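You operate a simulated robot arm through the tools that you are given. There is no shell and no other tool. Be economical: measure what you need, move in short steps, check, and stop when the job is done.

The job below is to be done with a simulated two-armed robot. You get a single attempt, and the scene is never put back.

TASK
Pick up the grey-rim white cone with one hand, pass it to the other hand and put it on the fourth rack shelf from the bottom. Set down upright: grey-rim white cone.

The check looks at the end state, three seconds after you hand in, the way a careful person would. Anything else that was tipped, shoved, dropped, spilled or broken makes it a failure.

THE ROBOT
Two 6-joint arms with two-finger parallel grippers on one trunk, on a base that drives. Base frame: it is fixed to the floor where the robot stands at the start and does not move with it; the origin is under the middle of the robot, x ahead of it, y to its left, z up. Lengths are in m, angles in rad, forces in N, time in s.
The left shoulder is at the start at [0.06, 0.187, 1.297], the right one opposite. Places, roughly: fourth rack shelf [0.6, -0.3, 1.3]. Payload 1.57 kg a hand.
Tool frame (each hand has its own): the origin (TCP) lies between the finger pads and is the grasp point; the fingertips stand 0.03 m ahead of it; z points along the fingers, y is the line along which they close. Largest opening 0.11 m; finger width 0.024, thickness 0.012; the body of the gripper, 0.048 by 0.112 m, starts 0.078 m behind the TCP.
Orientation is that of the tool frame in the base frame, as a unit quaternion [w, x, y, z]. With the fingers straight down and closing along the base's y, the tool's x points along the base's -x, its y along +y and its z along -z.

THE INTERFACE
- The arms move only by the tool servo_tool. It takes "left_series", "right_series" or both (then of equal length, played together; a hand with none holds still); each is a list of rows, each a list of 7 numbers: the turn, a rotation vector about the tool's x, y, z in rad, then the shift along the tool's x, y, z in m, then the finger opening in m, from 0 to 0.11. In form: [[ax, ay, az, x, y, z, fingers], ...]. A call has 1 to 12 rows; each row shifts and turns the commanded pose from where the row before left it, along the tool's axes as they then stand. Each row takes 0.2 s and may step no farther than 0.05 m and 0.15 rad from the row before; otherwise, or with a gripper value out of range, the whole call is refused. Where a pose cannot be reached the arm comes as near as it can. A force on the tool above 40 N (or 10 N above the force at the start of the call, whichever is more), or a blocked arm, ends the call early, and 0.2 s more pass. The fingers move at their own pace (about 0.153 m/s each) and stop on an object; they squeeze with about 41 N. The grip force told is the motor's: it shows also when the fingers shut on nothing. Time passes only in rows, and 0.2 s behind the last, so rows that do not move let the fingers close. It gives the time, the measured TCP pose, the force on the tool (base axes), the opening and the grip force at its end, in the units of the frame above (readings bear some noise), with the torque about the TCP (base axes, N m) and any sound that the robot's microphone picked up, and new pictures: "show" is both (left out), scene, wrist or none (wrist: the cameras of the hands that moved).
- Cameras (640 x 400 px; columns grow to the right, rows downward): "scene" is now at [0.0148, -0.0076, 1.837]; the picture's right is [-0.10, -1.00, 0.00], its down [-0.77, 0.08, -0.63] and it looks along [0.63, -0.06, -0.78] (base axes); focal length 270 px, centre (320, 200). "left" rides on the left gripper at [0.07, -0.016, -0.141] in its tool frame; the picture's right is [0.23, 0.97, 0.00], its down [-0.86, 0.20, -0.48] and it looks along [-0.47, 0.11, 0.88] (tool axes); focal length 222 px, centre (320, 200). "right" rides on the right gripper at [0.07, 0.016, -0.141] in its tool frame; the picture's right is [-0.23, 0.97, 0.00], its down [-0.85, -0.20, -0.48] and it looks along [-0.47, -0.11, 0.88] (tool axes); focal length 222 px, centre (320, 200). There is no depth. A picture from a camera that has moved, and an enlarged one, comes with that camera's place and axes in the base frame and with its lens.
- raise_lower(by): slides the trunk up (or, below 0, down) by that many m; the arms and the scene camera ride with it, the base frame stays. It gives what a move gives, with no picture.
- drive_base(legs): drives the robot by 1 to 6 legs, each [ahead, left, turn to the left] in m, m and rad, along the robot's own axes; the way and the turn of a leg run together, so that a leg with both is an arc; at most 1.5 m and 3.142 rad a leg. The arms and the cameras ride along, it lands a little off, and it stops where it bumps. It gives what a move gives, and a new picture of the scene camera.
- pan_tilt(pan, tilt): turns the head with the scene camera to pan (to the left, within 1.501 rad either way) and tilt (down, from -0.506 to 1.204), counted from straight ahead of the robot. It gives what a move gives, and a new picture of the scene camera.
- inspect(camera, box): a new picture of the part [left, top, right, bottom] of that camera's present view, enlarged. It takes no simulated time.
- sign_off(): hands the job in; it is judged then, once.

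Go step by step. Nothing tells you exact positions but the pictures and the camera data: compare them with the known pose of the tool, close in by small moves and look again before you grip or let go. The budget is 120 turns and 260 pictures, counting those below and the enlarged ones. Unless the task says otherwise, let go and move clear before handing in, and close with one line.

The tools are called after ">>>" as a command line: name --argument value ..., lists and objects as JSON in quotes. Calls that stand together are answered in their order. servo_tool: Moves the arms, as the interface text tells. Its arguments: {"type":"object","properties":{"left_series":{"type":"array","items":{"type":"array","items":{"type":"number"}}},"right_series":{"type":"array","items":{"type":"array","items":{"type":"number"}}},"show":{"type":"string","enum":["both","scene","wrist","none"]}},"required":[]} The other tools are called the same way: raise_lower (by) slides the trunk up or down; drive_base (legs) drives the base; pan_tilt (pan, tilt) turns the head that bears the scene camera; inspect (camera, box) takes an enlarged picture of a part of a camera's view; sign_off () hands the job in.

At the start:

```text
clock: 0.0
left_tcp_pos: [0.2805, 0.0151, 1.5603]
left_tool_rot: [0.0, 0.0, 1.0, 0.001]
left_wrist_force: [0.3, 0.0, 0.9]
left_ft_torque: [0.02, 0.01, -0.02]
left_gripper_width: 0.11
left_grip_force: 0.2
right_tcp_pos: [0.2604, -0.2239, 1.5579]
right_tool_rot: [0.0, 0.0, 1.0, -0.001]
right_wrist_force: [-0.8, 0.0, -0.4]
right_ft_torque: [0.01, 0.0, 0.03]
right_gripper_width: 0.1101
right_grip_force: 0.1
trunk travel left (down, up): [-0.925, 0.065]
robot x, y, heading: [0.0, -0.0027, -0.004]
head pan, tilt: [-0.099, 0.888]
```

scene: 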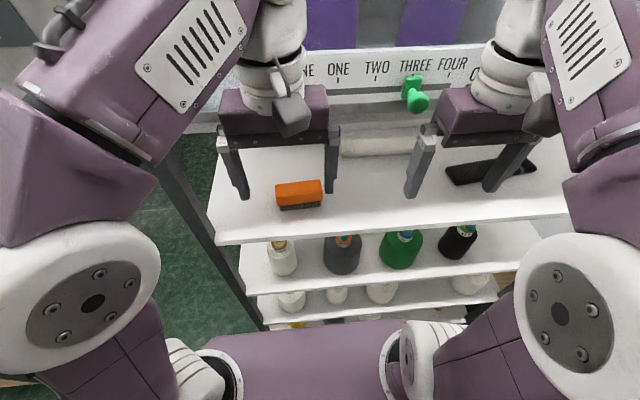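
right: 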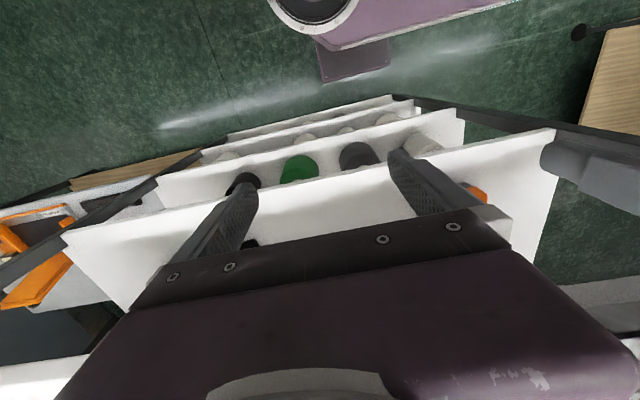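
left: 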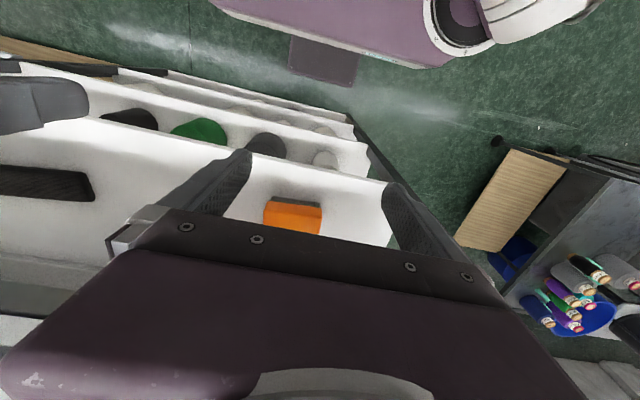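

I see a rack ahead with several shelves; the cone is not obviously in view yet. I'll look around with the head to find it.

>>> pan_tilt --pan 0.9 --tilt 0.7

>>> pan_tilt --pan -0.9 --tilt 0.7

>>> pan_tilt --pan 0.0 --tilt 0.4

```text
clock: 1.3
left_tcp_pos: [0.2802, 0.0149, 1.5592]
left_tool_rot: [0.001, 0.001, 1.0, 0.0]
left_wrist_force: [0.9, -0.1, 0.0]
left_ft_torque: [0.02, -0.02, 0.01]
left_gripper_width: 0.1102
left_grip_force: 0.1
right_tcp_pos: [0.2602, -0.2238, 1.5588]
right_tool_rot: [0.0, -0.001, 1.0, 0.0]
right_wrist_force: [0.1, -0.8, 0.4]
right_ft_torque: [0.01, 0.01, 0.01]
right_gripper_width: 0.1101
right_grip_force: 0.0
trunk travel left (down, up): [-0.925, 0.065]
robot x, y, heading: [0.0011, -0.0005, -0.002]
head pan, tilt: [0.901, 0.7]
camera scene: at [-0.0081, 0.0664, 1.8522], right [0.78, -0.62, 0.0], down [-0.4, -0.5, -0.76], along [0.48, 0.6, -0.64], focal length 270 px, centre (320, 200)
```

scene: 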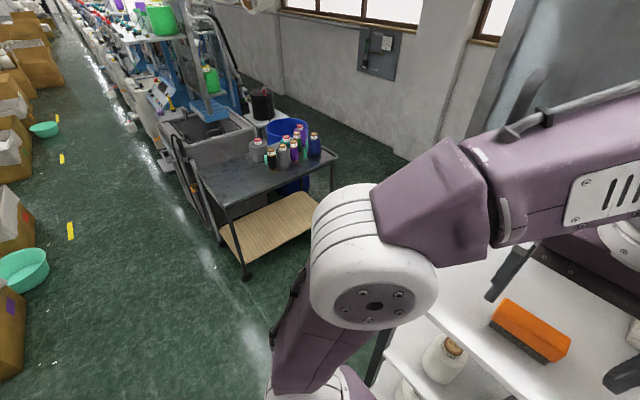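

```text
clock: 3.1
left_tcp_pos: [0.2802, 0.0139, 1.5599]
left_tool_rot: [0.0, 0.0, 1.0, 0.0]
left_wrist_force: [-0.1, 0.1, 0.3]
left_ft_torque: [0.01, -0.02, -0.01]
left_gripper_width: 0.1102
left_grip_force: 0.1
right_tcp_pos: [0.2597, -0.2246, 1.5586]
right_tool_rot: [0.0, 0.001, 1.0, -0.001]
right_wrist_force: [0.1, -0.1, 0.2]
right_ft_torque: [-0.04, -0.01, 0.0]
right_gripper_width: 0.1103
right_grip_force: 0.1
trunk travel left (down, up): [-0.925, 0.065]
robot x, y, heading: [0.0016, -0.0016, 0.0]
head pan, tilt: [-0.901, 0.7]
camera scene: at [-0.0081, -0.0666, 1.8522], right [-0.78, -0.62, 0.0], down [-0.4, 0.5, -0.76], along [0.48, -0.6, -0.64], focal length 270 px, centre (320, 200)
```

scene: 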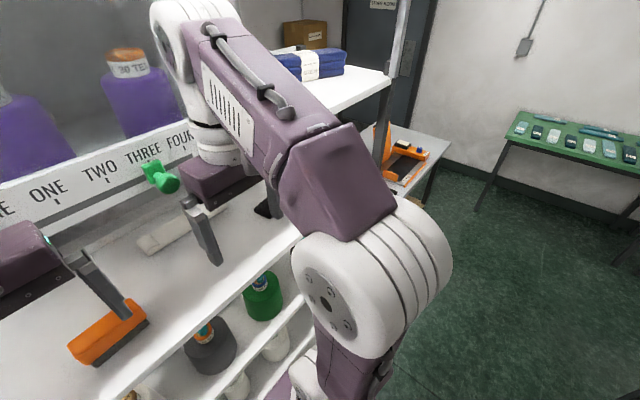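

```text
clock: 4.3
left_tcp_pos: [0.2804, 0.0147, 1.5596]
left_tool_rot: [0.0, 0.0, 1.0, 0.0]
left_wrist_force: [0.2, 0.0, -0.2]
left_ft_torque: [0.02, 0.02, 0.01]
left_gripper_width: 0.1097
left_grip_force: 0.1
right_tcp_pos: [0.2589, -0.2236, 1.5581]
right_tool_rot: [0.0, 0.0, 1.0, 0.001]
right_wrist_force: [-0.2, 0.2, -0.4]
right_ft_torque: [-0.01, 0.01, 0.02]
right_gripper_width: 0.1096
right_grip_force: 0.1
trunk travel left (down, up): [-0.925, 0.065]
robot x, y, heading: [-0.0024, -0.002, -0.002]
head pan, tilt: [0.0, 0.4]
camera scene: at [0.0317, -0.0002, 1.879], right [0.0, -1.0, 0.0], down [-0.39, 0.0, -0.92], along [0.92, 0.0, -0.39], focal length 270 px, centre (320, 200)
```

scene: 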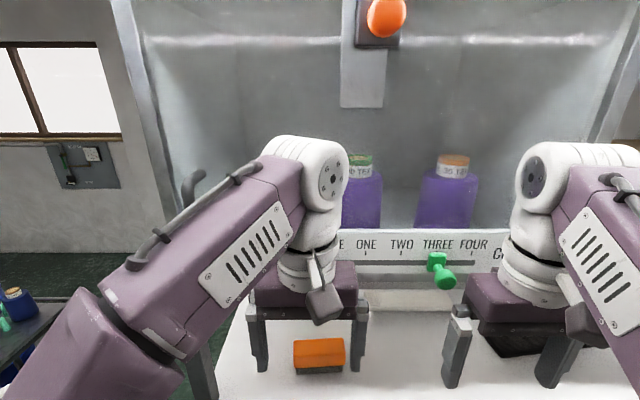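

The cart on the left holds thread cones, and the rack's shelves hold cones too. I'll zoom in on the cart for the grey-rim white one.

>>> pan_tilt --pan 1.0 --tilt 0.6

>>> inspect --camera "scene" --box '[220, 60, 400, 200]'

>>> inspect --camera "left" --box '[480, 220, 640, 360]'

>>> inspect --camera "left" --box '[0, 40, 400, 220]'

```text
clock: 5.5
left_tcp_pos: [0.2804, 0.0145, 1.5587]
left_tool_rot: [0.001, 0.0, 1.0, -0.001]
left_wrist_force: [0.4, 0.2, 0.6]
left_ft_torque: [-0.03, -0.03, 0.01]
left_gripper_width: 0.11
left_grip_force: 0.0
right_tcp_pos: [0.26, -0.2237, 1.5592]
right_tool_rot: [0.001, 0.0, 1.0, 0.001]
right_wrist_force: [-0.1, 0.8, -0.1]
right_ft_torque: [0.01, 0.02, -0.01]
right_gripper_width: 0.1102
right_grip_force: 0.0
trunk travel left (down, up): [-0.925, 0.065]
robot x, y, heading: [0.0009, -0.0019, -0.001]
head pan, tilt: [1.0, 0.6]
camera scene: at [-0.0131, 0.0742, 1.8608], right [0.84, -0.54, 0.0], down [-0.31, -0.47, -0.83], along [0.45, 0.69, -0.56], focal length 270 px, centre (320, 200)
```

scene: 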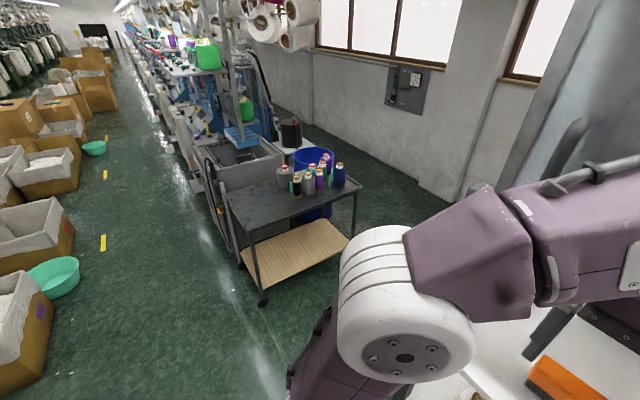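

```text
2.86 times, centred on (310, 130) of scene
camera zoom: at [-0.0131, 0.0742, 1.8608], right [0.84, -0.54, 0.0], down [-0.31, -0.47, -0.83], along [0.45, 0.69, -0.56], focal length 773 px, centre (349, 400)
```

zoom: 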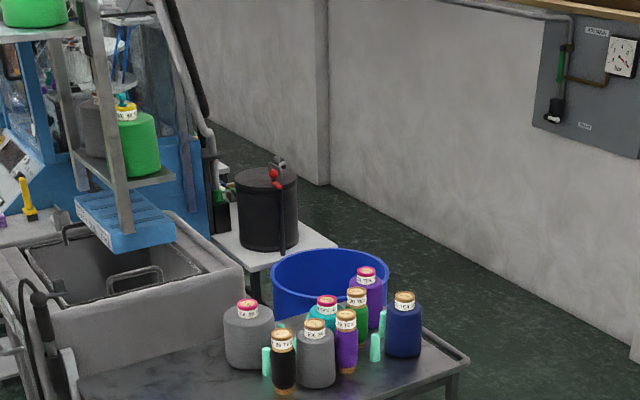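

```text
2.86 times, centred on (560, 290) of left
camera zoom: at [0.2123, -0.0015, 1.7013], right [-0.23, 0.97, 0.0], down [0.86, 0.2, 0.48], along [0.47, 0.11, -0.88], focal length 635 px, centre (-366, -57)
```

zoom: 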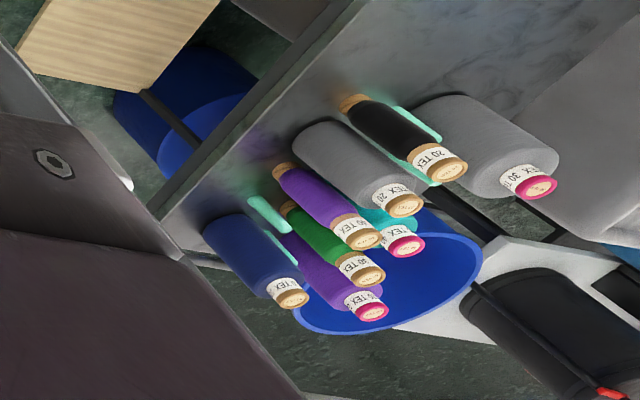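

```text
1.60 times, centred on (200, 130) of left
camera zoom: at [0.2123, -0.0015, 1.7013], right [-0.23, 0.97, 0.0], down [0.86, 0.2, 0.48], along [0.47, 0.11, -0.88], focal length 355 px, centre (512, 312)
```

zoom: 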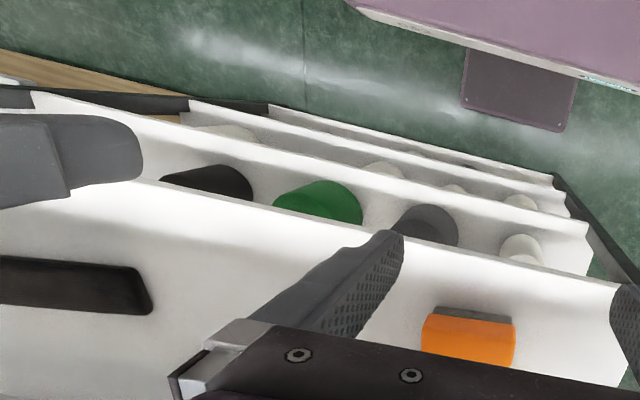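

No grey-rim white cone is on the cart, but white cones stand on the lower rack shelves. The top shelf is at z≈1.27, so it is likely the fourth shelf. I'll back up to see the whole rack.

>>> drive_base --legs '[[-0.8, 0, 0]]'

>>> pan_tilt --pan 0 --tilt 0.6

>>> raise_lower --by -0.5

>>> pan_tilt --pan 0 --tilt 0.5

```text
clock: 9.7
left_tcp_pos: [-0.4948, 0.015, 1.56]
left_tool_rot: [0.0, 0.001, 1.0, 0.0]
left_wrist_force: [0.0, 0.1, -1.0]
left_ft_torque: [0.0, 0.0, 0.0]
left_gripper_width: 0.11
left_grip_force: 0.1
right_tcp_pos: [-0.5151, -0.2249, 1.5592]
right_tool_rot: [0.0, 0.001, 1.0, 0.0]
right_wrist_force: [0.0, 0.2, 0.6]
right_ft_torque: [0.0, -0.01, 0.02]
right_gripper_width: 0.11
right_grip_force: 0.0
trunk travel left (down, up): [-0.925, 0.065]
robot x, y, heading: [-0.776, 0.0001, -0.002]
head pan, tilt: [1.0, 0.6]
stopped in leg 1: the robot was blocked; the commanded pose is now the measured one
camera scene: at [-0.7887, 0.0743, 1.8608], right [0.84, -0.54, 0.0], down [-0.31, -0.47, -0.83], along [0.45, 0.69, -0.56], focal length 270 px, centre (320, 200)
```

scene: 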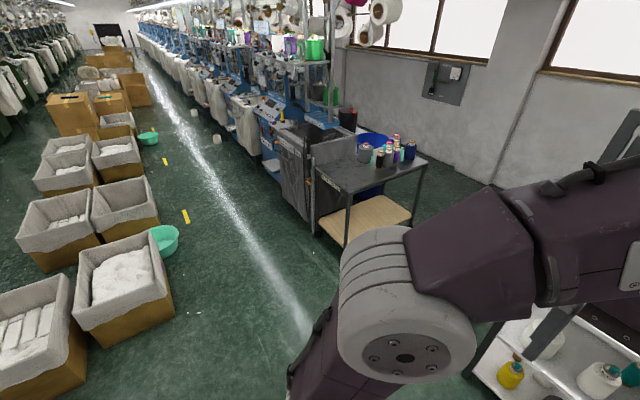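

```text
clock: 10.9
left_tcp_pos: [-0.4939, 0.0139, 1.5592]
left_tool_rot: [0.0, 0.001, 1.0, 0.001]
left_wrist_force: [-0.2, -0.5, -0.3]
left_ft_torque: [0.02, 0.01, 0.0]
left_gripper_width: 0.1098
left_grip_force: 0.0
right_tcp_pos: [-0.5143, -0.2259, 1.5577]
right_tool_rot: [0.0, 0.001, 1.0, 0.0]
right_wrist_force: [0.1, 0.5, 0.0]
right_ft_torque: [0.0, 0.03, -0.02]
right_gripper_width: 0.1098
right_grip_force: 0.0
trunk travel left (down, up): [-0.925, 0.065]
robot x, y, heading: [-0.7737, 0.0018, 0.0]
head pan, tilt: [0.0, 0.6]
camera scene: at [-0.7463, -0.0001, 1.8608], right [0.0, -1.0, 0.0], down [-0.57, 0.0, -0.82], along [0.82, 0.0, -0.57], focal length 270 px, centre (320, 200)
```

scene: 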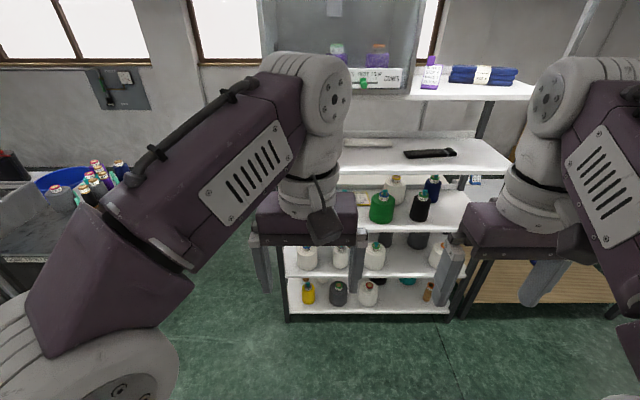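

```text
refused: -0.5 is not a number from -0.4 to 0.4
```

```text
clock: 11.6
left_tcp_pos: [-0.4939, 0.013, 1.5584]
left_tool_rot: [0.001, 0.001, 1.0, 0.0]
left_wrist_force: [-0.3, 0.0, -0.3]
left_ft_torque: [-0.01, 0.0, -0.01]
left_gripper_width: 0.1102
left_grip_force: 0.0
right_tcp_pos: [-0.5151, -0.2243, 1.5598]
right_tool_rot: [0.0, 0.001, 1.0, 0.0]
right_wrist_force: [-0.7, 1.0, 1.7]
right_ft_torque: [-0.01, 0.03, 0.02]
right_gripper_width: 0.1101
right_grip_force: 0.0
trunk travel left (down, up): [-0.925, 0.065]
robot x, y, heading: [-0.7755, 0.0016, 0.0]
head pan, tilt: [0.0, 0.499]
camera scene: at [-0.7439, -0.0002, 1.8699], right [0.0, -1.0, 0.0], down [-0.48, 0.0, -0.88], along [0.88, 0.0, -0.48], focal length 270 px, centre (320, 200)
```

scene: 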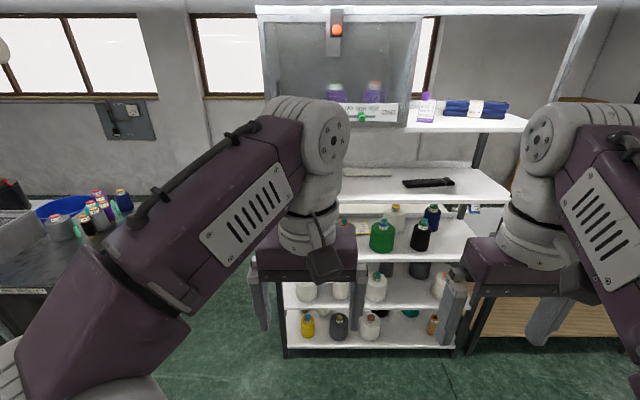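

The rack shows bottom shelf, second, third (green cone), and a fourth with a black tray. I'll lower the trunk to look at the cones on the lower shelves.

>>> raise_lower --by -0.4

>>> pan_tilt --pan 0 --tilt 0.35

>>> inspect --camera "scene" --box '[240, 100, 540, 290]'

```text
clock: 15.4
left_tcp_pos: [-0.4939, 0.0141, 1.1599]
left_tool_rot: [-0.001, 0.001, 1.0, 0.0]
left_wrist_force: [0.4, -0.4, -0.2]
left_ft_torque: [0.03, 0.0, 0.0]
left_gripper_width: 0.1098
left_grip_force: 0.1
right_tcp_pos: [-0.5147, -0.2256, 1.1585]
right_tool_rot: [0.0, 0.002, 1.0, 0.0]
right_wrist_force: [-0.1, -0.3, -0.2]
right_ft_torque: [-0.01, -0.01, 0.0]
right_gripper_width: 0.1099
right_grip_force: 0.1
trunk travel left (down, up): [-0.525, 0.465]
robot x, y, heading: [-0.77, 0.0013, -0.003]
head pan, tilt: [0.0, 0.499]
```

```text
clock: 16.1
left_tcp_pos: [-0.4934, 0.0132, 1.1604]
left_tool_rot: [0.0, 0.001, 1.0, 0.001]
left_wrist_force: [-0.4, 0.0, -0.3]
left_ft_torque: [-0.01, 0.04, 0.0]
left_gripper_width: 0.11
left_grip_force: 0.0
right_tcp_pos: [-0.514, -0.2247, 1.159]
right_tool_rot: [-0.001, 0.001, 1.0, 0.0]
right_wrist_force: [0.0, 0.4, -0.1]
right_ft_torque: [0.02, 0.02, 0.04]
right_gripper_width: 0.1099
right_grip_force: 0.1
trunk travel left (down, up): [-0.525, 0.465]
robot x, y, heading: [-0.7768, 0.0038, -0.001]
head pan, tilt: [0.0, 0.351]
camera scene: at [-0.7418, -0.0002, 1.4835], right [0.0, -1.0, 0.0], down [-0.34, 0.0, -0.94], along [0.94, 0.0, -0.34], focal length 270 px, centre (320, 200)
```

scene: 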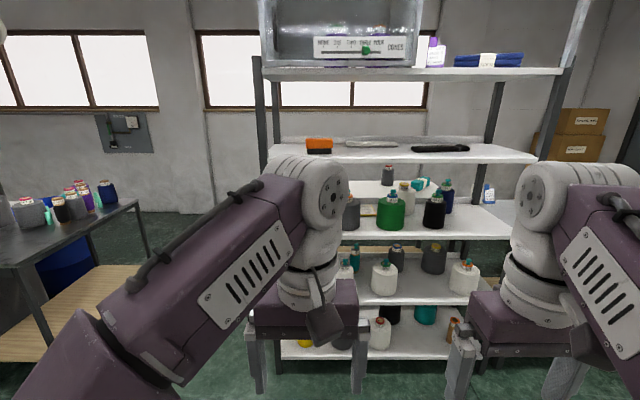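

```text
2.11 times, centred on (390, 195) of scene
camera zoom: at [-0.7418, -0.0002, 1.4835], right [0.0, -1.0, 0.0], down [-0.34, 0.0, -0.94], along [0.94, 0.0, -0.34], focal length 569 px, centre (173, 210)
```

zoom: 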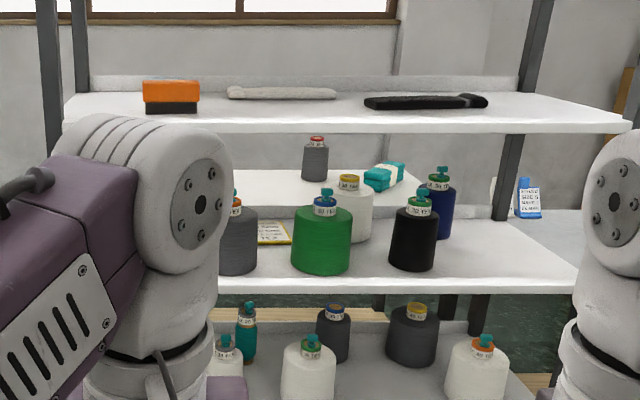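

Rims vary in colour; I'll zoom into the lower shelves.

>>> inspect --camera "scene" --box '[325, 230, 485, 370]'

>>> drive_base --legs '[[0, 0.25, 0]]'

>>> inspect --camera "scene" --box '[340, 150, 560, 370]'

```text
2.86 times, centred on (405, 300) of scene
camera zoom: at [-0.7418, -0.0002, 1.4835], right [0.0, -1.0, 0.0], down [-0.34, 0.0, -0.94], along [0.94, 0.0, -0.34], focal length 773 px, centre (77, -86)
```

zoom: 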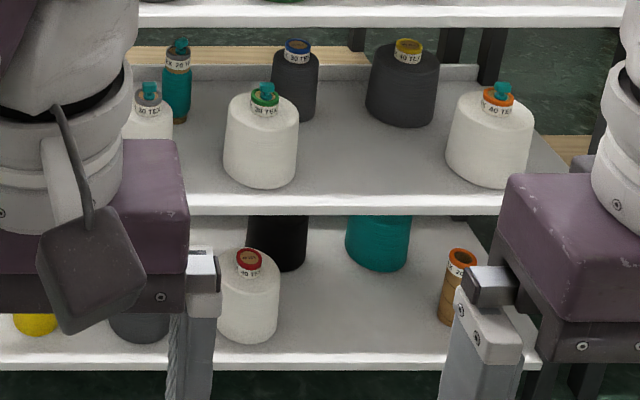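

```text
clock: 17.9
left_tcp_pos: [-0.4932, 0.2629, 1.1601]
left_tool_rot: [0.001, 0.001, 1.0, 0.0]
left_wrist_force: [-0.4, 0.4, -0.6]
left_ft_torque: [-0.05, -0.02, -0.04]
left_gripper_width: 0.11
left_grip_force: 0.0
right_tcp_pos: [-0.5132, 0.0255, 1.16]
right_tool_rot: [0.0, 0.001, 1.0, 0.0]
right_wrist_force: [-0.6, 0.3, -0.2]
right_ft_torque: [-0.03, -0.01, -0.02]
right_gripper_width: 0.1101
right_grip_force: 0.1
trunk travel left (down, up): [-0.525, 0.465]
robot x, y, heading: [-0.7691, 0.2478, -0.001]
head pan, tilt: [0.0, 0.351]
camera scene: at [-0.7413, 0.25, 1.4836], right [0.0, -1.0, 0.0], down [-0.34, 0.0, -0.94], along [0.94, 0.0, -0.34], focal length 270 px, centre (320, 200)
```

scene: 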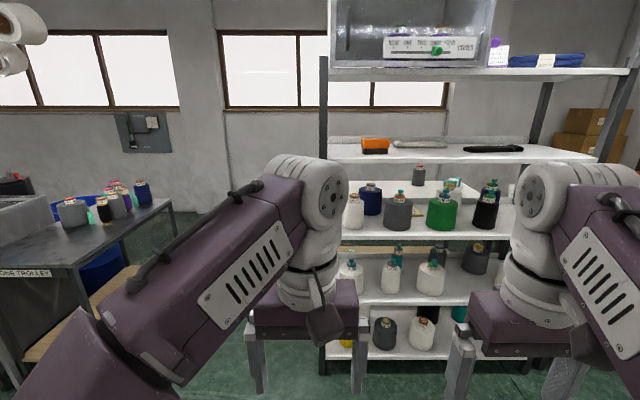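

```text
1.82 times, centred on (450, 260) of scene
camera zoom: at [-0.7413, 0.25, 1.4836], right [0.0, -1.0, 0.0], down [-0.34, 0.0, -0.94], along [0.94, 0.0, -0.34], focal length 492 px, centre (84, 91)
```

zoom: 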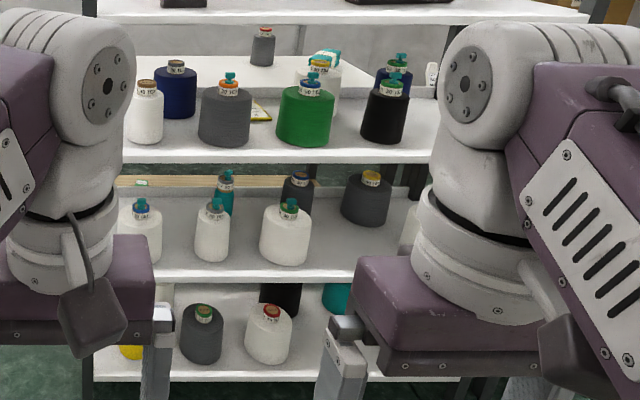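

The target is on the second shelf: white cone with grey rim (teal plug), with its top near (0.51, -0.14, 0.67) and the shelf at about z 0.49. The fourth shelf (z≈1.27) has free space between the orange box and the black tray. I'll swing both tools to point forward and verify the cone with a zoom.

>>> inspect --camera "scene" --box '[330, 235, 470, 310]'

>>> servo_tool --left_series '[[0, -0.131, 0, -0.02, 0, 0.001, 0.11], [0, -0.131, 0, -0.02, 0, 0.004, 0.11], [0, -0.131, 0, -0.019, 0, 0.006, 0.11], [0, -0.131, 0, -0.018, 0, 0.009, 0.11], [0, -0.131, 0, -0.017, 0, 0.011, 0.11], [0, -0.131, 0, -0.015, 0, 0.013, 0.11], [0, -0.131, 0, -0.013, 0, 0.015, 0.11], [0, -0.131, 0, -0.011, 0, 0.017, 0.11], [0, -0.131, 0, -0.009, 0, 0.018, 0.11], [0, -0.131, 0, -0.006, 0, 0.019, 0.11], [0, -0.131, 0, -0.004, 0, 0.02, 0.11], [0, -0.131, 0, -0.001, 0, 0.02, 0.11]]' --right_series '[[0, -0.131, 0, -0.02, 0, 0.001, 0.11], [0, -0.131, 0, -0.02, 0, 0.004, 0.11], [0, -0.131, 0, -0.019, 0, 0.006, 0.11], [0, -0.131, 0, -0.018, 0, 0.009, 0.11], [0, -0.131, 0, -0.017, 0, 0.011, 0.11], [0, -0.131, 0, -0.015, 0, 0.013, 0.11], [0, -0.131, 0, -0.013, 0, 0.015, 0.11], [0, -0.131, 0, -0.011, 0, 0.017, 0.11], [0, -0.131, 0, -0.009, 0, 0.018, 0.11], [0, -0.131, 0, -0.006, 0, 0.019, 0.11], [0, -0.131, 0, -0.004, 0, 0.02, 0.11], [0, -0.131, 0, -0.001, 0, 0.02, 0.11]]'

```text
4.57 times, centred on (400, 272) of scene
camera zoom: at [-0.7413, 0.25, 1.4836], right [0.0, -1.0, 0.0], down [-0.34, 0.0, -0.94], along [0.94, 0.0, -0.34], focal length 1236 px, centre (-46, -131)
```

zoom: 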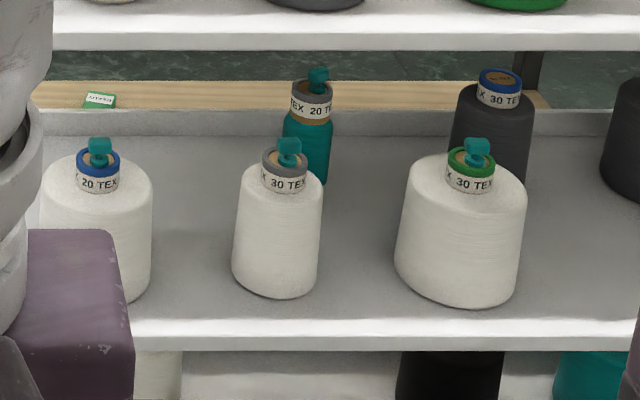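

```text
clock: 20.5
left_tcp_pos: [-0.248, 0.261, 1.1438]
left_tool_rot: [0.707, 0.001, 0.707, -0.001]
left_wrist_force: [0.7, -0.2, -0.7]
left_ft_torque: [0.0, 0.0, 0.03]
left_gripper_width: 0.1099
left_grip_force: 0.0
right_tcp_pos: [-0.2504, 0.0264, 1.1505]
right_tool_rot: [0.656, -0.012, 0.755, 0.022]
right_wrist_force: [0.3, -0.3, -0.7]
right_ft_torque: [-0.03, 0.03, 0.02]
right_gripper_width: 0.1099
right_grip_force: 0.0
right hand out of reach, approached as far as the arm can: row 3, 4, 5, 6, 7, 10, 11
trunk travel left (down, up): [-0.525, 0.465]
robot x, y, heading: [-0.7739, 0.2501, -0.001]
head pan, tilt: [0.0, 0.351]
camera scene: at [-0.7384, 0.2479, 1.4835], right [0.0, -1.0, 0.0], down [-0.35, 0.0, -0.94], along [0.94, 0.0, -0.35], focal length 270 px, centre (320, 200)
camera right: at [-0.4001, 0.0376, 1.1024], right [-0.01, 0.97, 0.24], down [-0.35, -0.23, 0.91], along [0.94, -0.07, 0.34], focal length 222 px, centre (320, 200)
camera left: at [-0.3892, 0.2457, 1.0739], right [0.0, 0.97, -0.23], down [-0.48, 0.2, 0.86], along [0.88, 0.11, 0.47], focal length 222 px, centre (320, 200)
```

scene: 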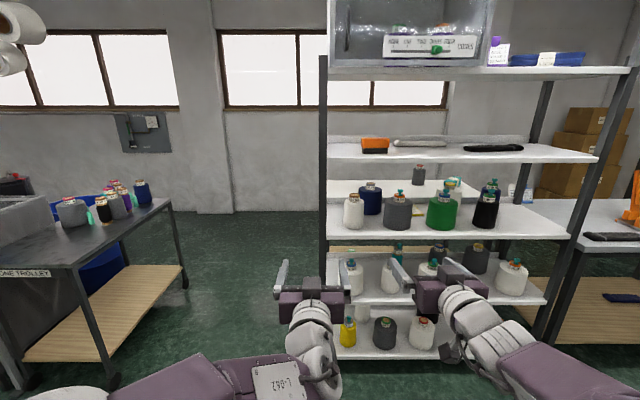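
right: 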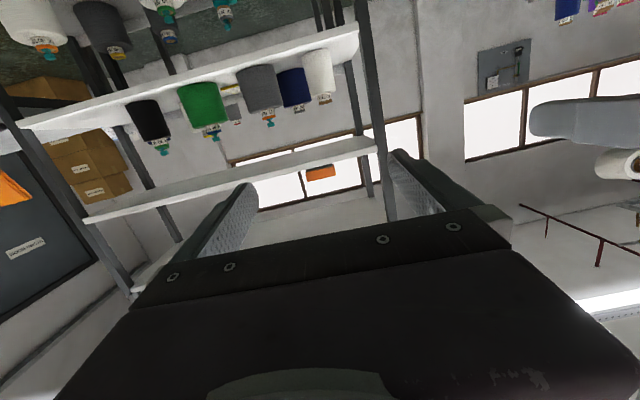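
left: 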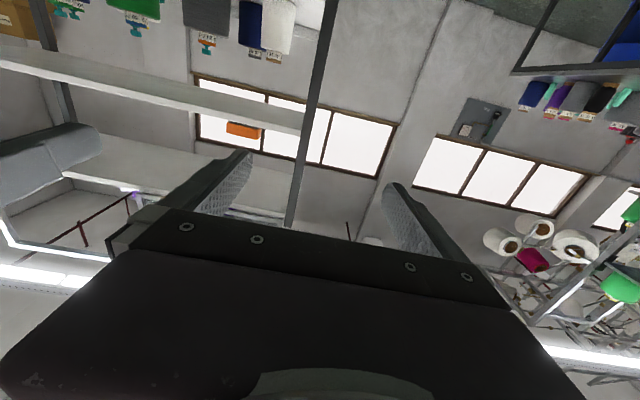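

Confirmed: grey-rim, 30 TEX, roughly 0.09–0.10 wide, with about 0.09 m gaps to its neighbours. I'll tilt the left tool about 26° down so its camera clears the shelf, lower it, and fold the right hand back to its starting pose.

>>> servo_tool --left_series '[[0, 0.15, 0, 0, 0, 0, 0.11], [0, 0.15, 0, 0, 0, 0, 0.11], [0, 0.15, 0, 0, 0, 0, 0.11], [0, 0, 0, 0.0225, 0, 0.0109, 0.11], [0, 0, 0, 0.0225, 0, 0.0109, 0.11], [0, 0, 0, 0.0225, 0, 0.0109, 0.11], [0, 0, 0, 0.0225, 0, 0.0109, 0.11], [0, 0, 0, 0.0225, 0, 0.0109, 0.11], [0, 0, 0, 0.0225, 0, 0.0109, 0.11], [0, 0, 0, 0, 0, 0, 0.11], [0, 0, 0, 0, 0, 0, 0.11], [0, 0, 0, 0, 0, 0, 0.11]]' --right_series '[[0, 0.131, 0, 0.001, 0, -0.02, 0.11], [0, 0.131, 0, 0.004, 0, -0.02, 0.11], [0, 0.131, 0, 0.006, 0, -0.019, 0.11], [0, 0.131, 0, 0.009, 0, -0.018, 0.11], [0, 0.131, 0, 0.011, 0, -0.017, 0.11], [0, 0.131, 0, 0.013, 0, -0.015, 0.11], [0, 0.131, 0, 0.015, 0, -0.013, 0.11], [0, 0.131, 0, 0.017, 0, -0.011, 0.11], [0, 0.131, 0, 0.018, 0, -0.009, 0.11], [0, 0.131, 0, 0.019, 0, -0.006, 0.11], [0, 0.131, 0, 0.02, 0, -0.004, 0.11], [0, 0.131, 0, 0.02, 0, -0.001, 0.11]]' --show "scene"

>>> drive_base --legs '[[0, -0.4, 0]]'

>>> raise_lower --by -0.4

>>> pan_tilt --pan 0.0 --tilt 0.3

```text
clock: 23.1
left_tcp_pos: [-0.2523, 0.2628, 0.995]
left_tool_rot: [0.532, 0.001, 0.847, -0.001]
left_wrist_force: [-0.5, 0.1, 0.3]
left_ft_torque: [-0.01, 0.02, 0.0]
left_gripper_width: 0.11
left_grip_force: 0.2
right_tcp_pos: [-0.4822, 0.0163, 1.1592]
right_tool_rot: [-0.037, -0.034, 0.999, 0.009]
right_wrist_force: [-0.4, -0.2, -0.6]
right_ft_torque: [0.03, 0.01, -0.01]
right_gripper_width: 0.1101
right_grip_force: 0.1
right hand out of reach, approached as far as the arm can: row 2
trunk travel left (down, up): [-0.525, 0.465]
robot x, y, heading: [-0.774, 0.2494, 0.003]
head pan, tilt: [0.0, 0.351]
camera scene: at [-0.7411, 0.2488, 1.4836], right [0.0, -1.0, 0.0], down [-0.34, 0.0, -0.94], along [0.94, 0.0, -0.34], focal length 270 px, centre (320, 200)
```

scene: 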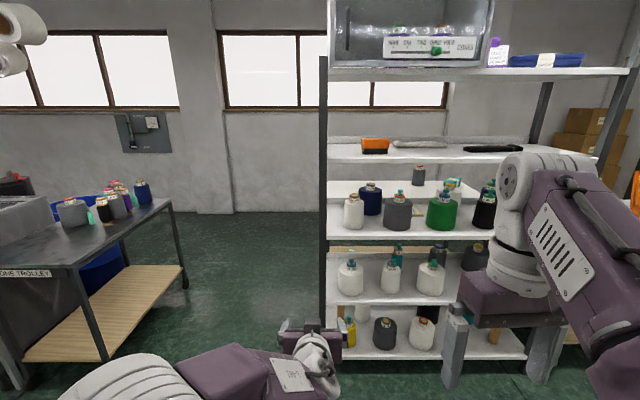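

```text
clock: 25.6
left_tcp_pos: [-0.2528, -0.1398, 0.9939]
left_tool_rot: [0.532, 0.003, 0.847, -0.001]
left_wrist_force: [0.5, 0.4, -0.5]
left_ft_torque: [0.03, -0.02, 0.04]
left_gripper_width: 0.1101
left_grip_force: 0.0
right_tcp_pos: [-0.483, -0.385, 1.1586]
right_tool_rot: [-0.036, -0.032, 0.999, 0.01]
right_wrist_force: [0.4, -0.8, 0.7]
right_ft_torque: [0.0, 0.01, -0.01]
right_gripper_width: 0.1101
right_grip_force: 0.3
trunk travel left (down, up): [-0.525, 0.465]
robot x, y, heading: [-0.7775, -0.1517, -0.008]
head pan, tilt: [0.0, 0.351]
camera scene: at [-0.7411, -0.1519, 1.4836], right [-0.01, -1.0, 0.0], down [-0.34, 0.0, -0.94], along [0.94, -0.01, -0.34], focal length 270 px, centre (320, 200)
```

scene: 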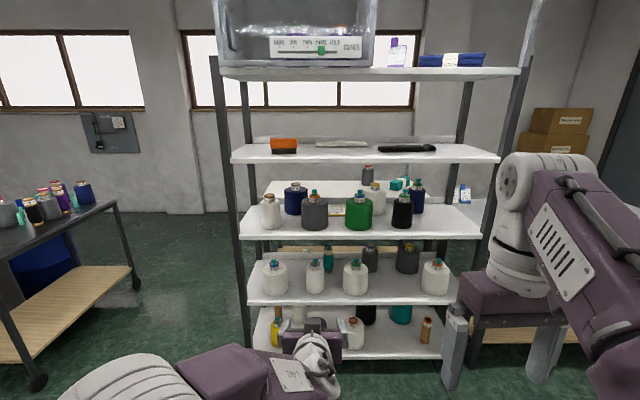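

```text
clock: 29.4
left_tcp_pos: [-0.2528, -0.1393, 0.5929]
left_tool_rot: [0.532, 0.003, 0.846, -0.002]
left_wrist_force: [-0.2, 0.3, -0.9]
left_ft_torque: [0.02, 0.0, 0.0]
left_gripper_width: 0.11
left_grip_force: 0.0
right_tcp_pos: [-0.4841, -0.3845, 0.7583]
right_tool_rot: [-0.037, -0.032, 0.999, 0.01]
right_wrist_force: [0.1, -0.6, -0.2]
right_ft_torque: [0.02, 0.0, 0.01]
right_gripper_width: 0.1101
right_grip_force: 0.0
trunk travel left (down, up): [-0.125, 0.865]
robot x, y, heading: [-0.777, -0.148, -0.004]
head pan, tilt: [0.0, 0.351]
```

```text
clock: 30.1
left_tcp_pos: [-0.2532, -0.1377, 0.5947]
left_tool_rot: [0.532, 0.003, 0.847, -0.001]
left_wrist_force: [-0.1, -0.4, -0.8]
left_ft_torque: [0.0, -0.01, 0.01]
left_gripper_width: 0.1099
left_grip_force: 0.1
right_tcp_pos: [-0.4835, -0.3836, 0.7575]
right_tool_rot: [-0.036, -0.031, 0.999, 0.01]
right_wrist_force: [-0.2, -0.2, 0.7]
right_ft_torque: [0.01, 0.02, -0.01]
right_gripper_width: 0.11
right_grip_force: 0.0
trunk travel left (down, up): [-0.125, 0.865]
robot x, y, heading: [-0.7747, -0.1462, -0.002]
head pan, tilt: [0.0, 0.3]
camera scene: at [-0.7413, -0.1509, 1.0883], right [-0.01, -1.0, 0.0], down [-0.3, 0.0, -0.95], along [0.95, -0.01, -0.3], focal length 270 px, centre (320, 200)
```

scene: 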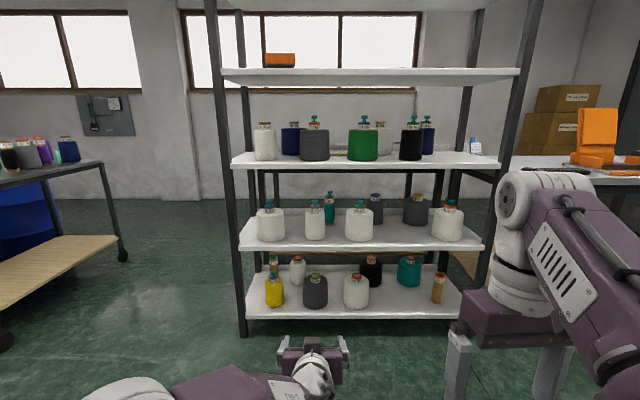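

Good view now. I'll zoom on the cone for triangulation and look through the left wrist camera.

>>> inspect --camera "scene" --box '[250, 180, 390, 260]'

>>> inspect --camera "left" --box '[0, 0, 640, 400]'

```text
4.57 times, centred on (320, 220) of scene
camera zoom: at [-0.7413, -0.1509, 1.0883], right [-0.01, -1.0, 0.0], down [-0.3, 0.0, -0.95], along [0.95, -0.01, -0.3], focal length 1236 px, centre (320, 109)
```

zoom: 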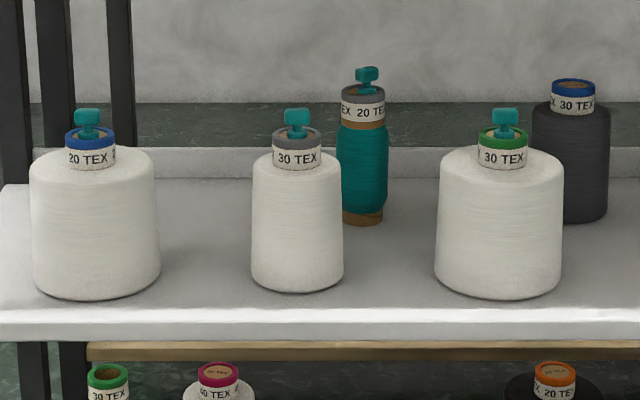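

```text
1.00 times, centred on (320, 200) of left (not enlarged: the box is as wide or as high as the picture)
camera zoom: at [-0.4091, -0.1541, 0.5924], right [-0.09, 0.97, -0.2], down [-0.06, 0.2, 0.98], along [0.99, 0.1, 0.04], focal length 222 px, centre (320, 200)
```

zoom: 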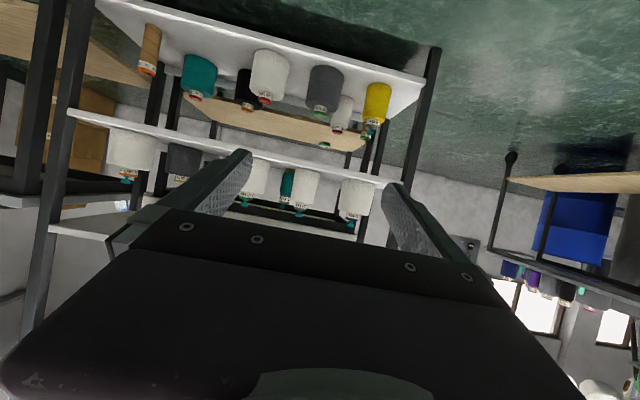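

Refined: cone axis ≈ (0.508, -0.139), body about 0.095 wide, shelf top ≈ z 0.51. I'll lower the left hand to z≈0.56 and drive closer.

>>> servo_tool --left_series '[[0, 0, 0, 0.0155, 0, 0.0075, 0.11], [0, 0, 0, 0.0155, 0, 0.0075, 0.11]]' --show "none"

>>> drive_base --legs '[[0.56, 0, 0]]'

>>> pan_tilt --pan 0.0 --tilt 0.7

>>> inspect --camera "left" --box '[0, 0, 640, 400]'

```text
clock: 30.7
left_tcp_pos: [-0.2535, -0.1403, 0.5597]
left_tool_rot: [0.532, 0.002, 0.847, -0.001]
left_wrist_force: [0.7, -0.7, 0.4]
left_ft_torque: [-0.01, -0.04, 0.0]
left_gripper_width: 0.1098
left_grip_force: 0.1
right_tcp_pos: [-0.4824, -0.3831, 0.7575]
right_tool_rot: [-0.036, -0.031, 0.999, 0.01]
right_wrist_force: [-0.2, 0.6, -0.4]
right_ft_torque: [0.0, 0.02, 0.0]
right_gripper_width: 0.1099
right_grip_force: 0.1
trunk travel left (down, up): [-0.125, 0.865]
robot x, y, heading: [-0.7741, -0.1525, -0.008]
head pan, tilt: [0.0, 0.3]
```

```text
clock: 33.9
left_tcp_pos: [0.3167, -0.1376, 0.5592]
left_tool_rot: [0.532, -0.001, 0.847, 0.001]
left_wrist_force: [0.3, -0.2, 0.0]
left_ft_torque: [0.02, 0.03, -0.01]
left_gripper_width: 0.11
left_grip_force: 0.0
right_tcp_pos: [0.0864, -0.3815, 0.7592]
right_tool_rot: [-0.035, -0.036, 0.999, 0.011]
right_wrist_force: [0.1, -0.3, 0.8]
right_ft_torque: [-0.01, 0.0, 0.04]
right_gripper_width: 0.1101
right_grip_force: 0.1
trunk travel left (down, up): [-0.125, 0.865]
robot x, y, heading: [-0.2095, -0.1482, 0.002]
head pan, tilt: [0.0, 0.3]
camera scene: at [-0.1727, -0.1519, 1.0883], right [0.0, -1.0, 0.0], down [-0.3, 0.0, -0.96], along [0.96, 0.0, -0.3], focal length 270 px, centre (320, 200)
```

scene: 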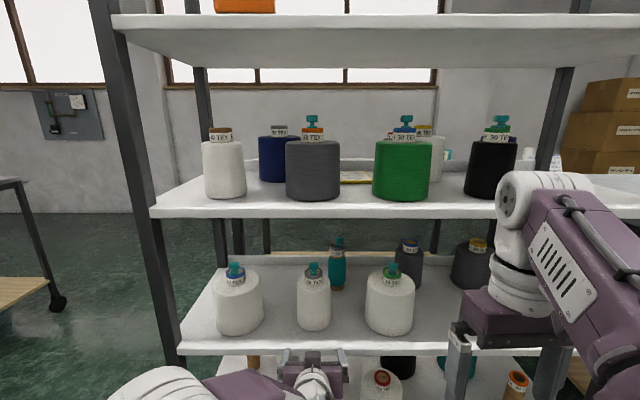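

```text
clock: 34.8
left_tcp_pos: [0.3161, -0.137, 0.56]
left_tool_rot: [0.532, 0.0, 0.847, 0.0]
left_wrist_force: [-0.2, 0.0, -0.1]
left_ft_torque: [0.01, 0.02, 0.03]
left_gripper_width: 0.1099
left_grip_force: 0.1
right_tcp_pos: [0.0867, -0.3824, 0.7582]
right_tool_rot: [-0.035, -0.035, 0.999, 0.01]
right_wrist_force: [-0.8, 0.7, -0.1]
right_ft_torque: [-0.02, -0.01, 0.05]
right_gripper_width: 0.11
right_grip_force: 0.0
trunk travel left (down, up): [-0.125, 0.865]
robot x, y, heading: [-0.2066, -0.1524, 0.001]
head pan, tilt: [0.0, 0.7]
camera scene: at [-0.1812, -0.1519, 1.0523], right [0.0, -1.0, 0.0], down [-0.64, 0.0, -0.77], along [0.77, 0.0, -0.64], focal length 270 px, centre (320, 200)
```

scene: 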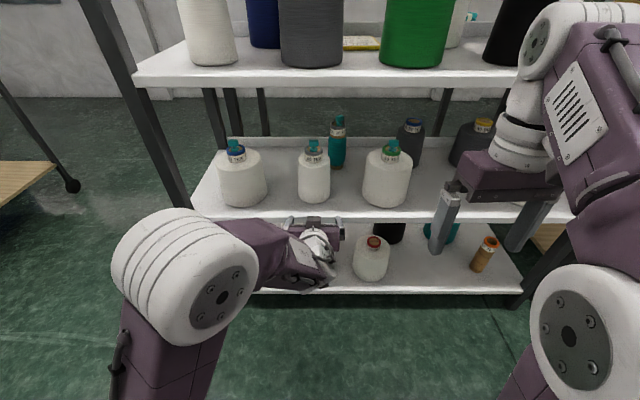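

```text
1.00 times, centred on (320, 200) of left (not enlarged: the box is as wide or as high as the picture)
camera zoom: at [0.1591, -0.1532, 0.558], right [-0.1, 0.97, -0.2], down [-0.06, 0.2, 0.98], along [0.99, 0.11, 0.04], focal length 222 px, centre (320, 200)
```

zoom: 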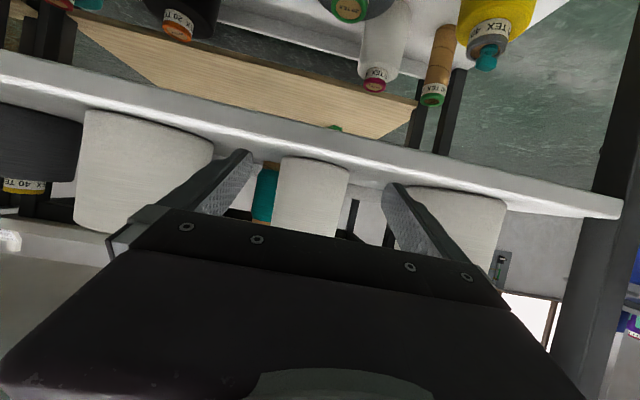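

The cone sits between the fingers' lines of approach; I estimate its y at about -0.131, so I nudge +0.006 and go closer.

>>> servo_tool --left_series '[[0, 0, 0, 0, 0.006, 0, 0.11]]' --show "none"

>>> drive_base --legs '[[0.085, 0, 0]]'

>>> inspect --camera "left" --box '[160, 100, 480, 300]'

>>> inspect --camera "scene" --box '[240, 100, 400, 200]'

```text
clock: 35.2
left_tcp_pos: [0.3155, -0.1315, 0.5599]
left_tool_rot: [0.533, -0.001, 0.846, 0.001]
left_wrist_force: [-0.3, 0.6, -0.1]
left_ft_torque: [0.0, -0.01, 0.0]
left_gripper_width: 0.1101
left_grip_force: 0.1
right_tcp_pos: [0.0872, -0.3834, 0.7595]
right_tool_rot: [-0.035, -0.034, 0.999, 0.011]
right_wrist_force: [0.5, -0.7, 0.1]
right_ft_torque: [-0.01, -0.02, 0.02]
right_gripper_width: 0.1101
right_grip_force: 0.1
trunk travel left (down, up): [-0.125, 0.865]
robot x, y, heading: [-0.2054, -0.1544, 0.005]
head pan, tilt: [0.0, 0.7]
```

```text
clock: 36.3
left_tcp_pos: [0.3997, -0.1297, 0.559]
left_tool_rot: [0.532, -0.002, 0.847, 0.001]
left_wrist_force: [-0.5, 1.1, 0.9]
left_ft_torque: [0.0, 0.03, 0.0]
left_gripper_width: 0.11
left_grip_force: 0.0
right_tcp_pos: [0.1714, -0.3823, 0.7578]
right_tool_rot: [-0.037, -0.036, 0.999, 0.01]
right_wrist_force: [0.2, 1.0, 0.1]
right_ft_torque: [0.0, 0.01, 0.06]
right_gripper_width: 0.11
right_grip_force: 0.1
trunk travel left (down, up): [-0.125, 0.865]
robot x, y, heading: [-0.1231, -0.1509, -0.0]
head pan, tilt: [0.0, 0.7]
camera scene: at [-0.0971, -0.1517, 1.0522], right [0.0, -1.0, 0.0], down [-0.64, 0.0, -0.76], along [0.76, 0.0, -0.64], focal length 270 px, centre (320, 200)
```

scene: 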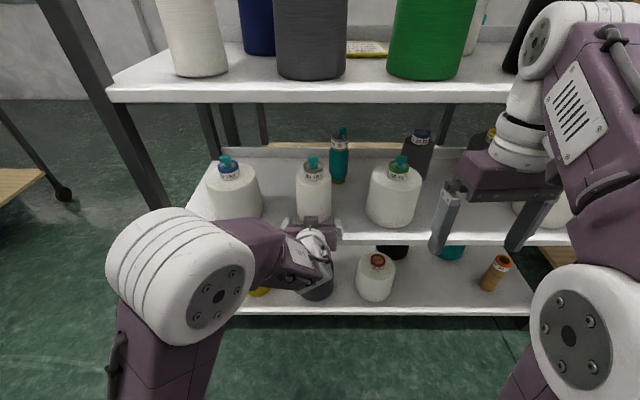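

```text
2.00 times, centred on (320, 200) of left
camera zoom: at [0.243, -0.1465, 0.5579], right [-0.1, 0.97, -0.2], down [-0.06, 0.2, 0.98], along [0.99, 0.11, 0.04], focal length 444 px, centre (320, 200)
```

zoom: 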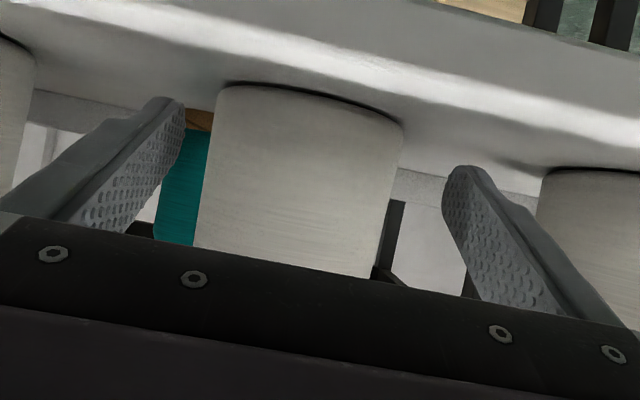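

```text
4.00 times, centred on (320, 150) of scene
camera zoom: at [-0.0971, -0.1517, 1.0522], right [0.0, -1.0, 0.0], down [-0.64, 0.0, -0.76], along [0.76, 0.0, -0.64], focal length 1082 px, centre (320, 400)
```

zoom: 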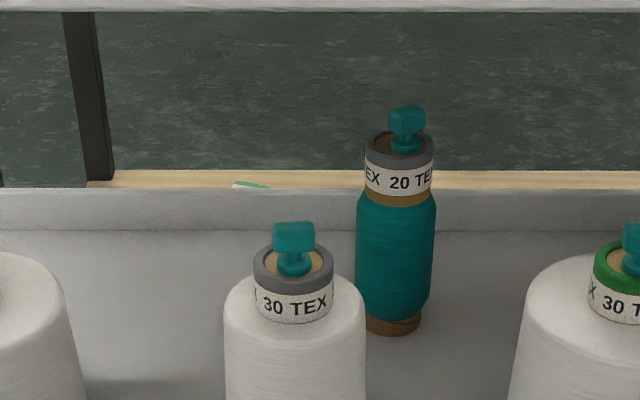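

Aligned within about 2 mm in the wrist view. Advance with the arm along base x.

>>> servo_tool --left_series '[[0, 0, 0, -0.0087, -0.001, 0.018, 0.11], [0, 0, 0, -0.0087, 0, 0.018, 0.11], [0, 0, 0, -0.0087, 0, 0.018, 0.11]]' --show "wrist"

>>> inspect --camera "scene" --box '[240, 140, 400, 260]'

```text
clock: 37.1
left_tcp_pos: [0.4586, -0.1307, 0.5618]
left_tool_rot: [0.532, -0.001, 0.847, 0.001]
left_wrist_force: [0.3, -0.5, 0.1]
left_ft_torque: [-0.02, -0.01, -0.01]
left_gripper_width: 0.11
left_grip_force: 0.0
right_tcp_pos: [0.1714, -0.382, 0.7573]
right_tool_rot: [-0.035, -0.036, 0.999, 0.01]
right_wrist_force: [-0.2, -0.3, -0.2]
right_ft_torque: [0.01, -0.01, 0.02]
right_gripper_width: 0.1101
right_grip_force: 0.0
trunk travel left (down, up): [-0.125, 0.865]
robot x, y, heading: [-0.1219, -0.1506, 0.006]
head pan, tilt: [0.0, 0.7]
camera left: at [0.3024, -0.1475, 0.5593], right [-0.1, 0.97, -0.2], down [-0.06, 0.2, 0.98], along [0.99, 0.11, 0.04], focal length 222 px, centre (320, 200)
```

left: 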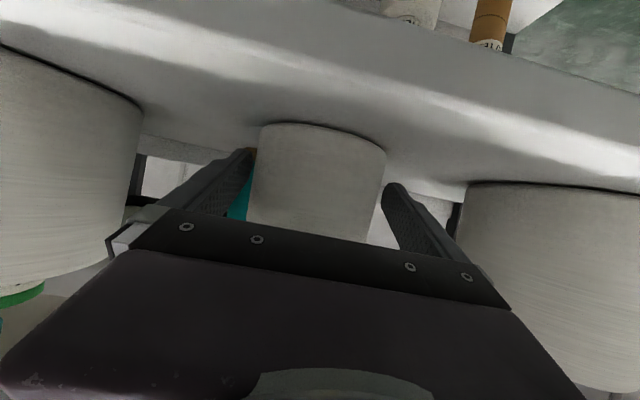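

```text
3.33 times, centred on (320, 200) of scene
camera zoom: at [-0.0972, -0.1517, 1.0522], right [0.0, -1.0, 0.0], down [-0.64, 0.0, -0.76], along [0.76, 0.0, -0.64], focal length 902 px, centre (320, 200)
```

zoom: 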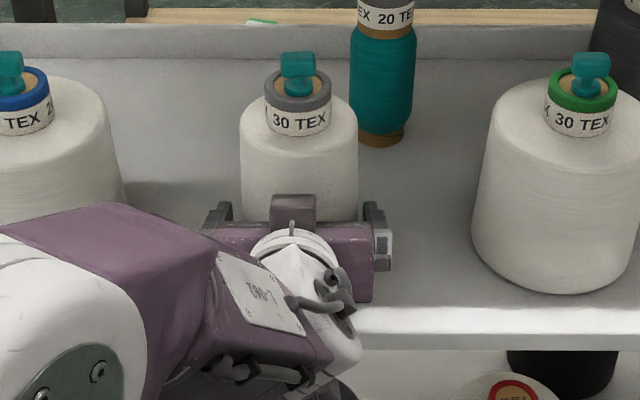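

Centred. Advance the final 0.047 m.

>>> servo_tool --left_series '[[0, 0, 0, -0.0077, 0, 0.0145, 0.11], [0, 0, 0, -0.0077, 0, 0.0145, 0.11], [0, 0, 0, -0.0077, 0, 0.0145, 0.11]]' --show "wrist"

>>> inspect --camera "scene" --box '[240, 140, 400, 260]'

```text
clock: 37.9
left_tcp_pos: [0.5081, -0.1315, 0.5617]
left_tool_rot: [0.532, -0.001, 0.847, 0.001]
left_wrist_force: [-0.2, -0.6, 0.5]
left_ft_torque: [-0.02, -0.03, 0.01]
left_gripper_width: 0.11
left_grip_force: 0.0
right_tcp_pos: [0.1715, -0.3827, 0.7581]
right_tool_rot: [-0.035, -0.036, 0.999, 0.01]
right_wrist_force: [0.0, -0.1, -0.1]
right_ft_torque: [0.03, 0.02, 0.0]
right_gripper_width: 0.1097
right_grip_force: 0.0
trunk travel left (down, up): [-0.125, 0.865]
robot x, y, heading: [-0.127, -0.15, 0.003]
head pan, tilt: [0.0, 0.7]
camera left: at [0.3519, -0.1471, 0.5599], right [-0.1, 0.97, -0.2], down [-0.06, 0.2, 0.98], along [0.99, 0.11, 0.04], focal length 222 px, centre (320, 200)
```

left: 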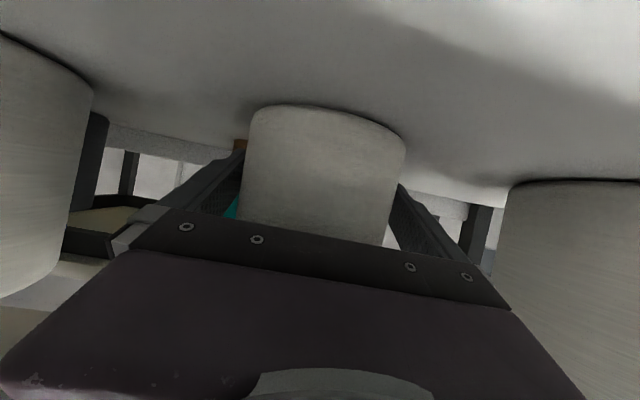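

```text
3.33 times, centred on (320, 200) of scene
camera zoom: at [-0.0973, -0.1517, 1.0522], right [0.0, -1.0, 0.0], down [-0.64, 0.0, -0.76], along [0.76, 0.0, -0.64], focal length 902 px, centre (320, 200)
```

zoom: 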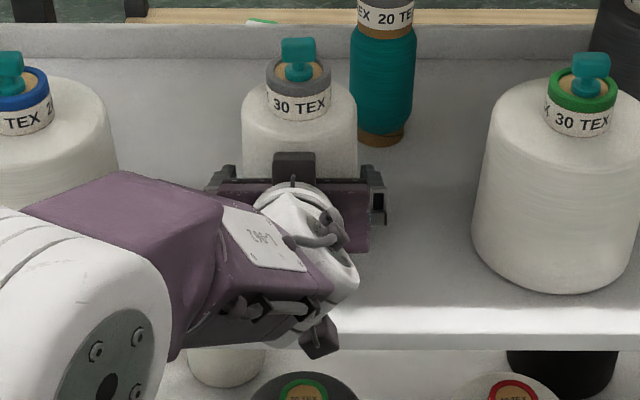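

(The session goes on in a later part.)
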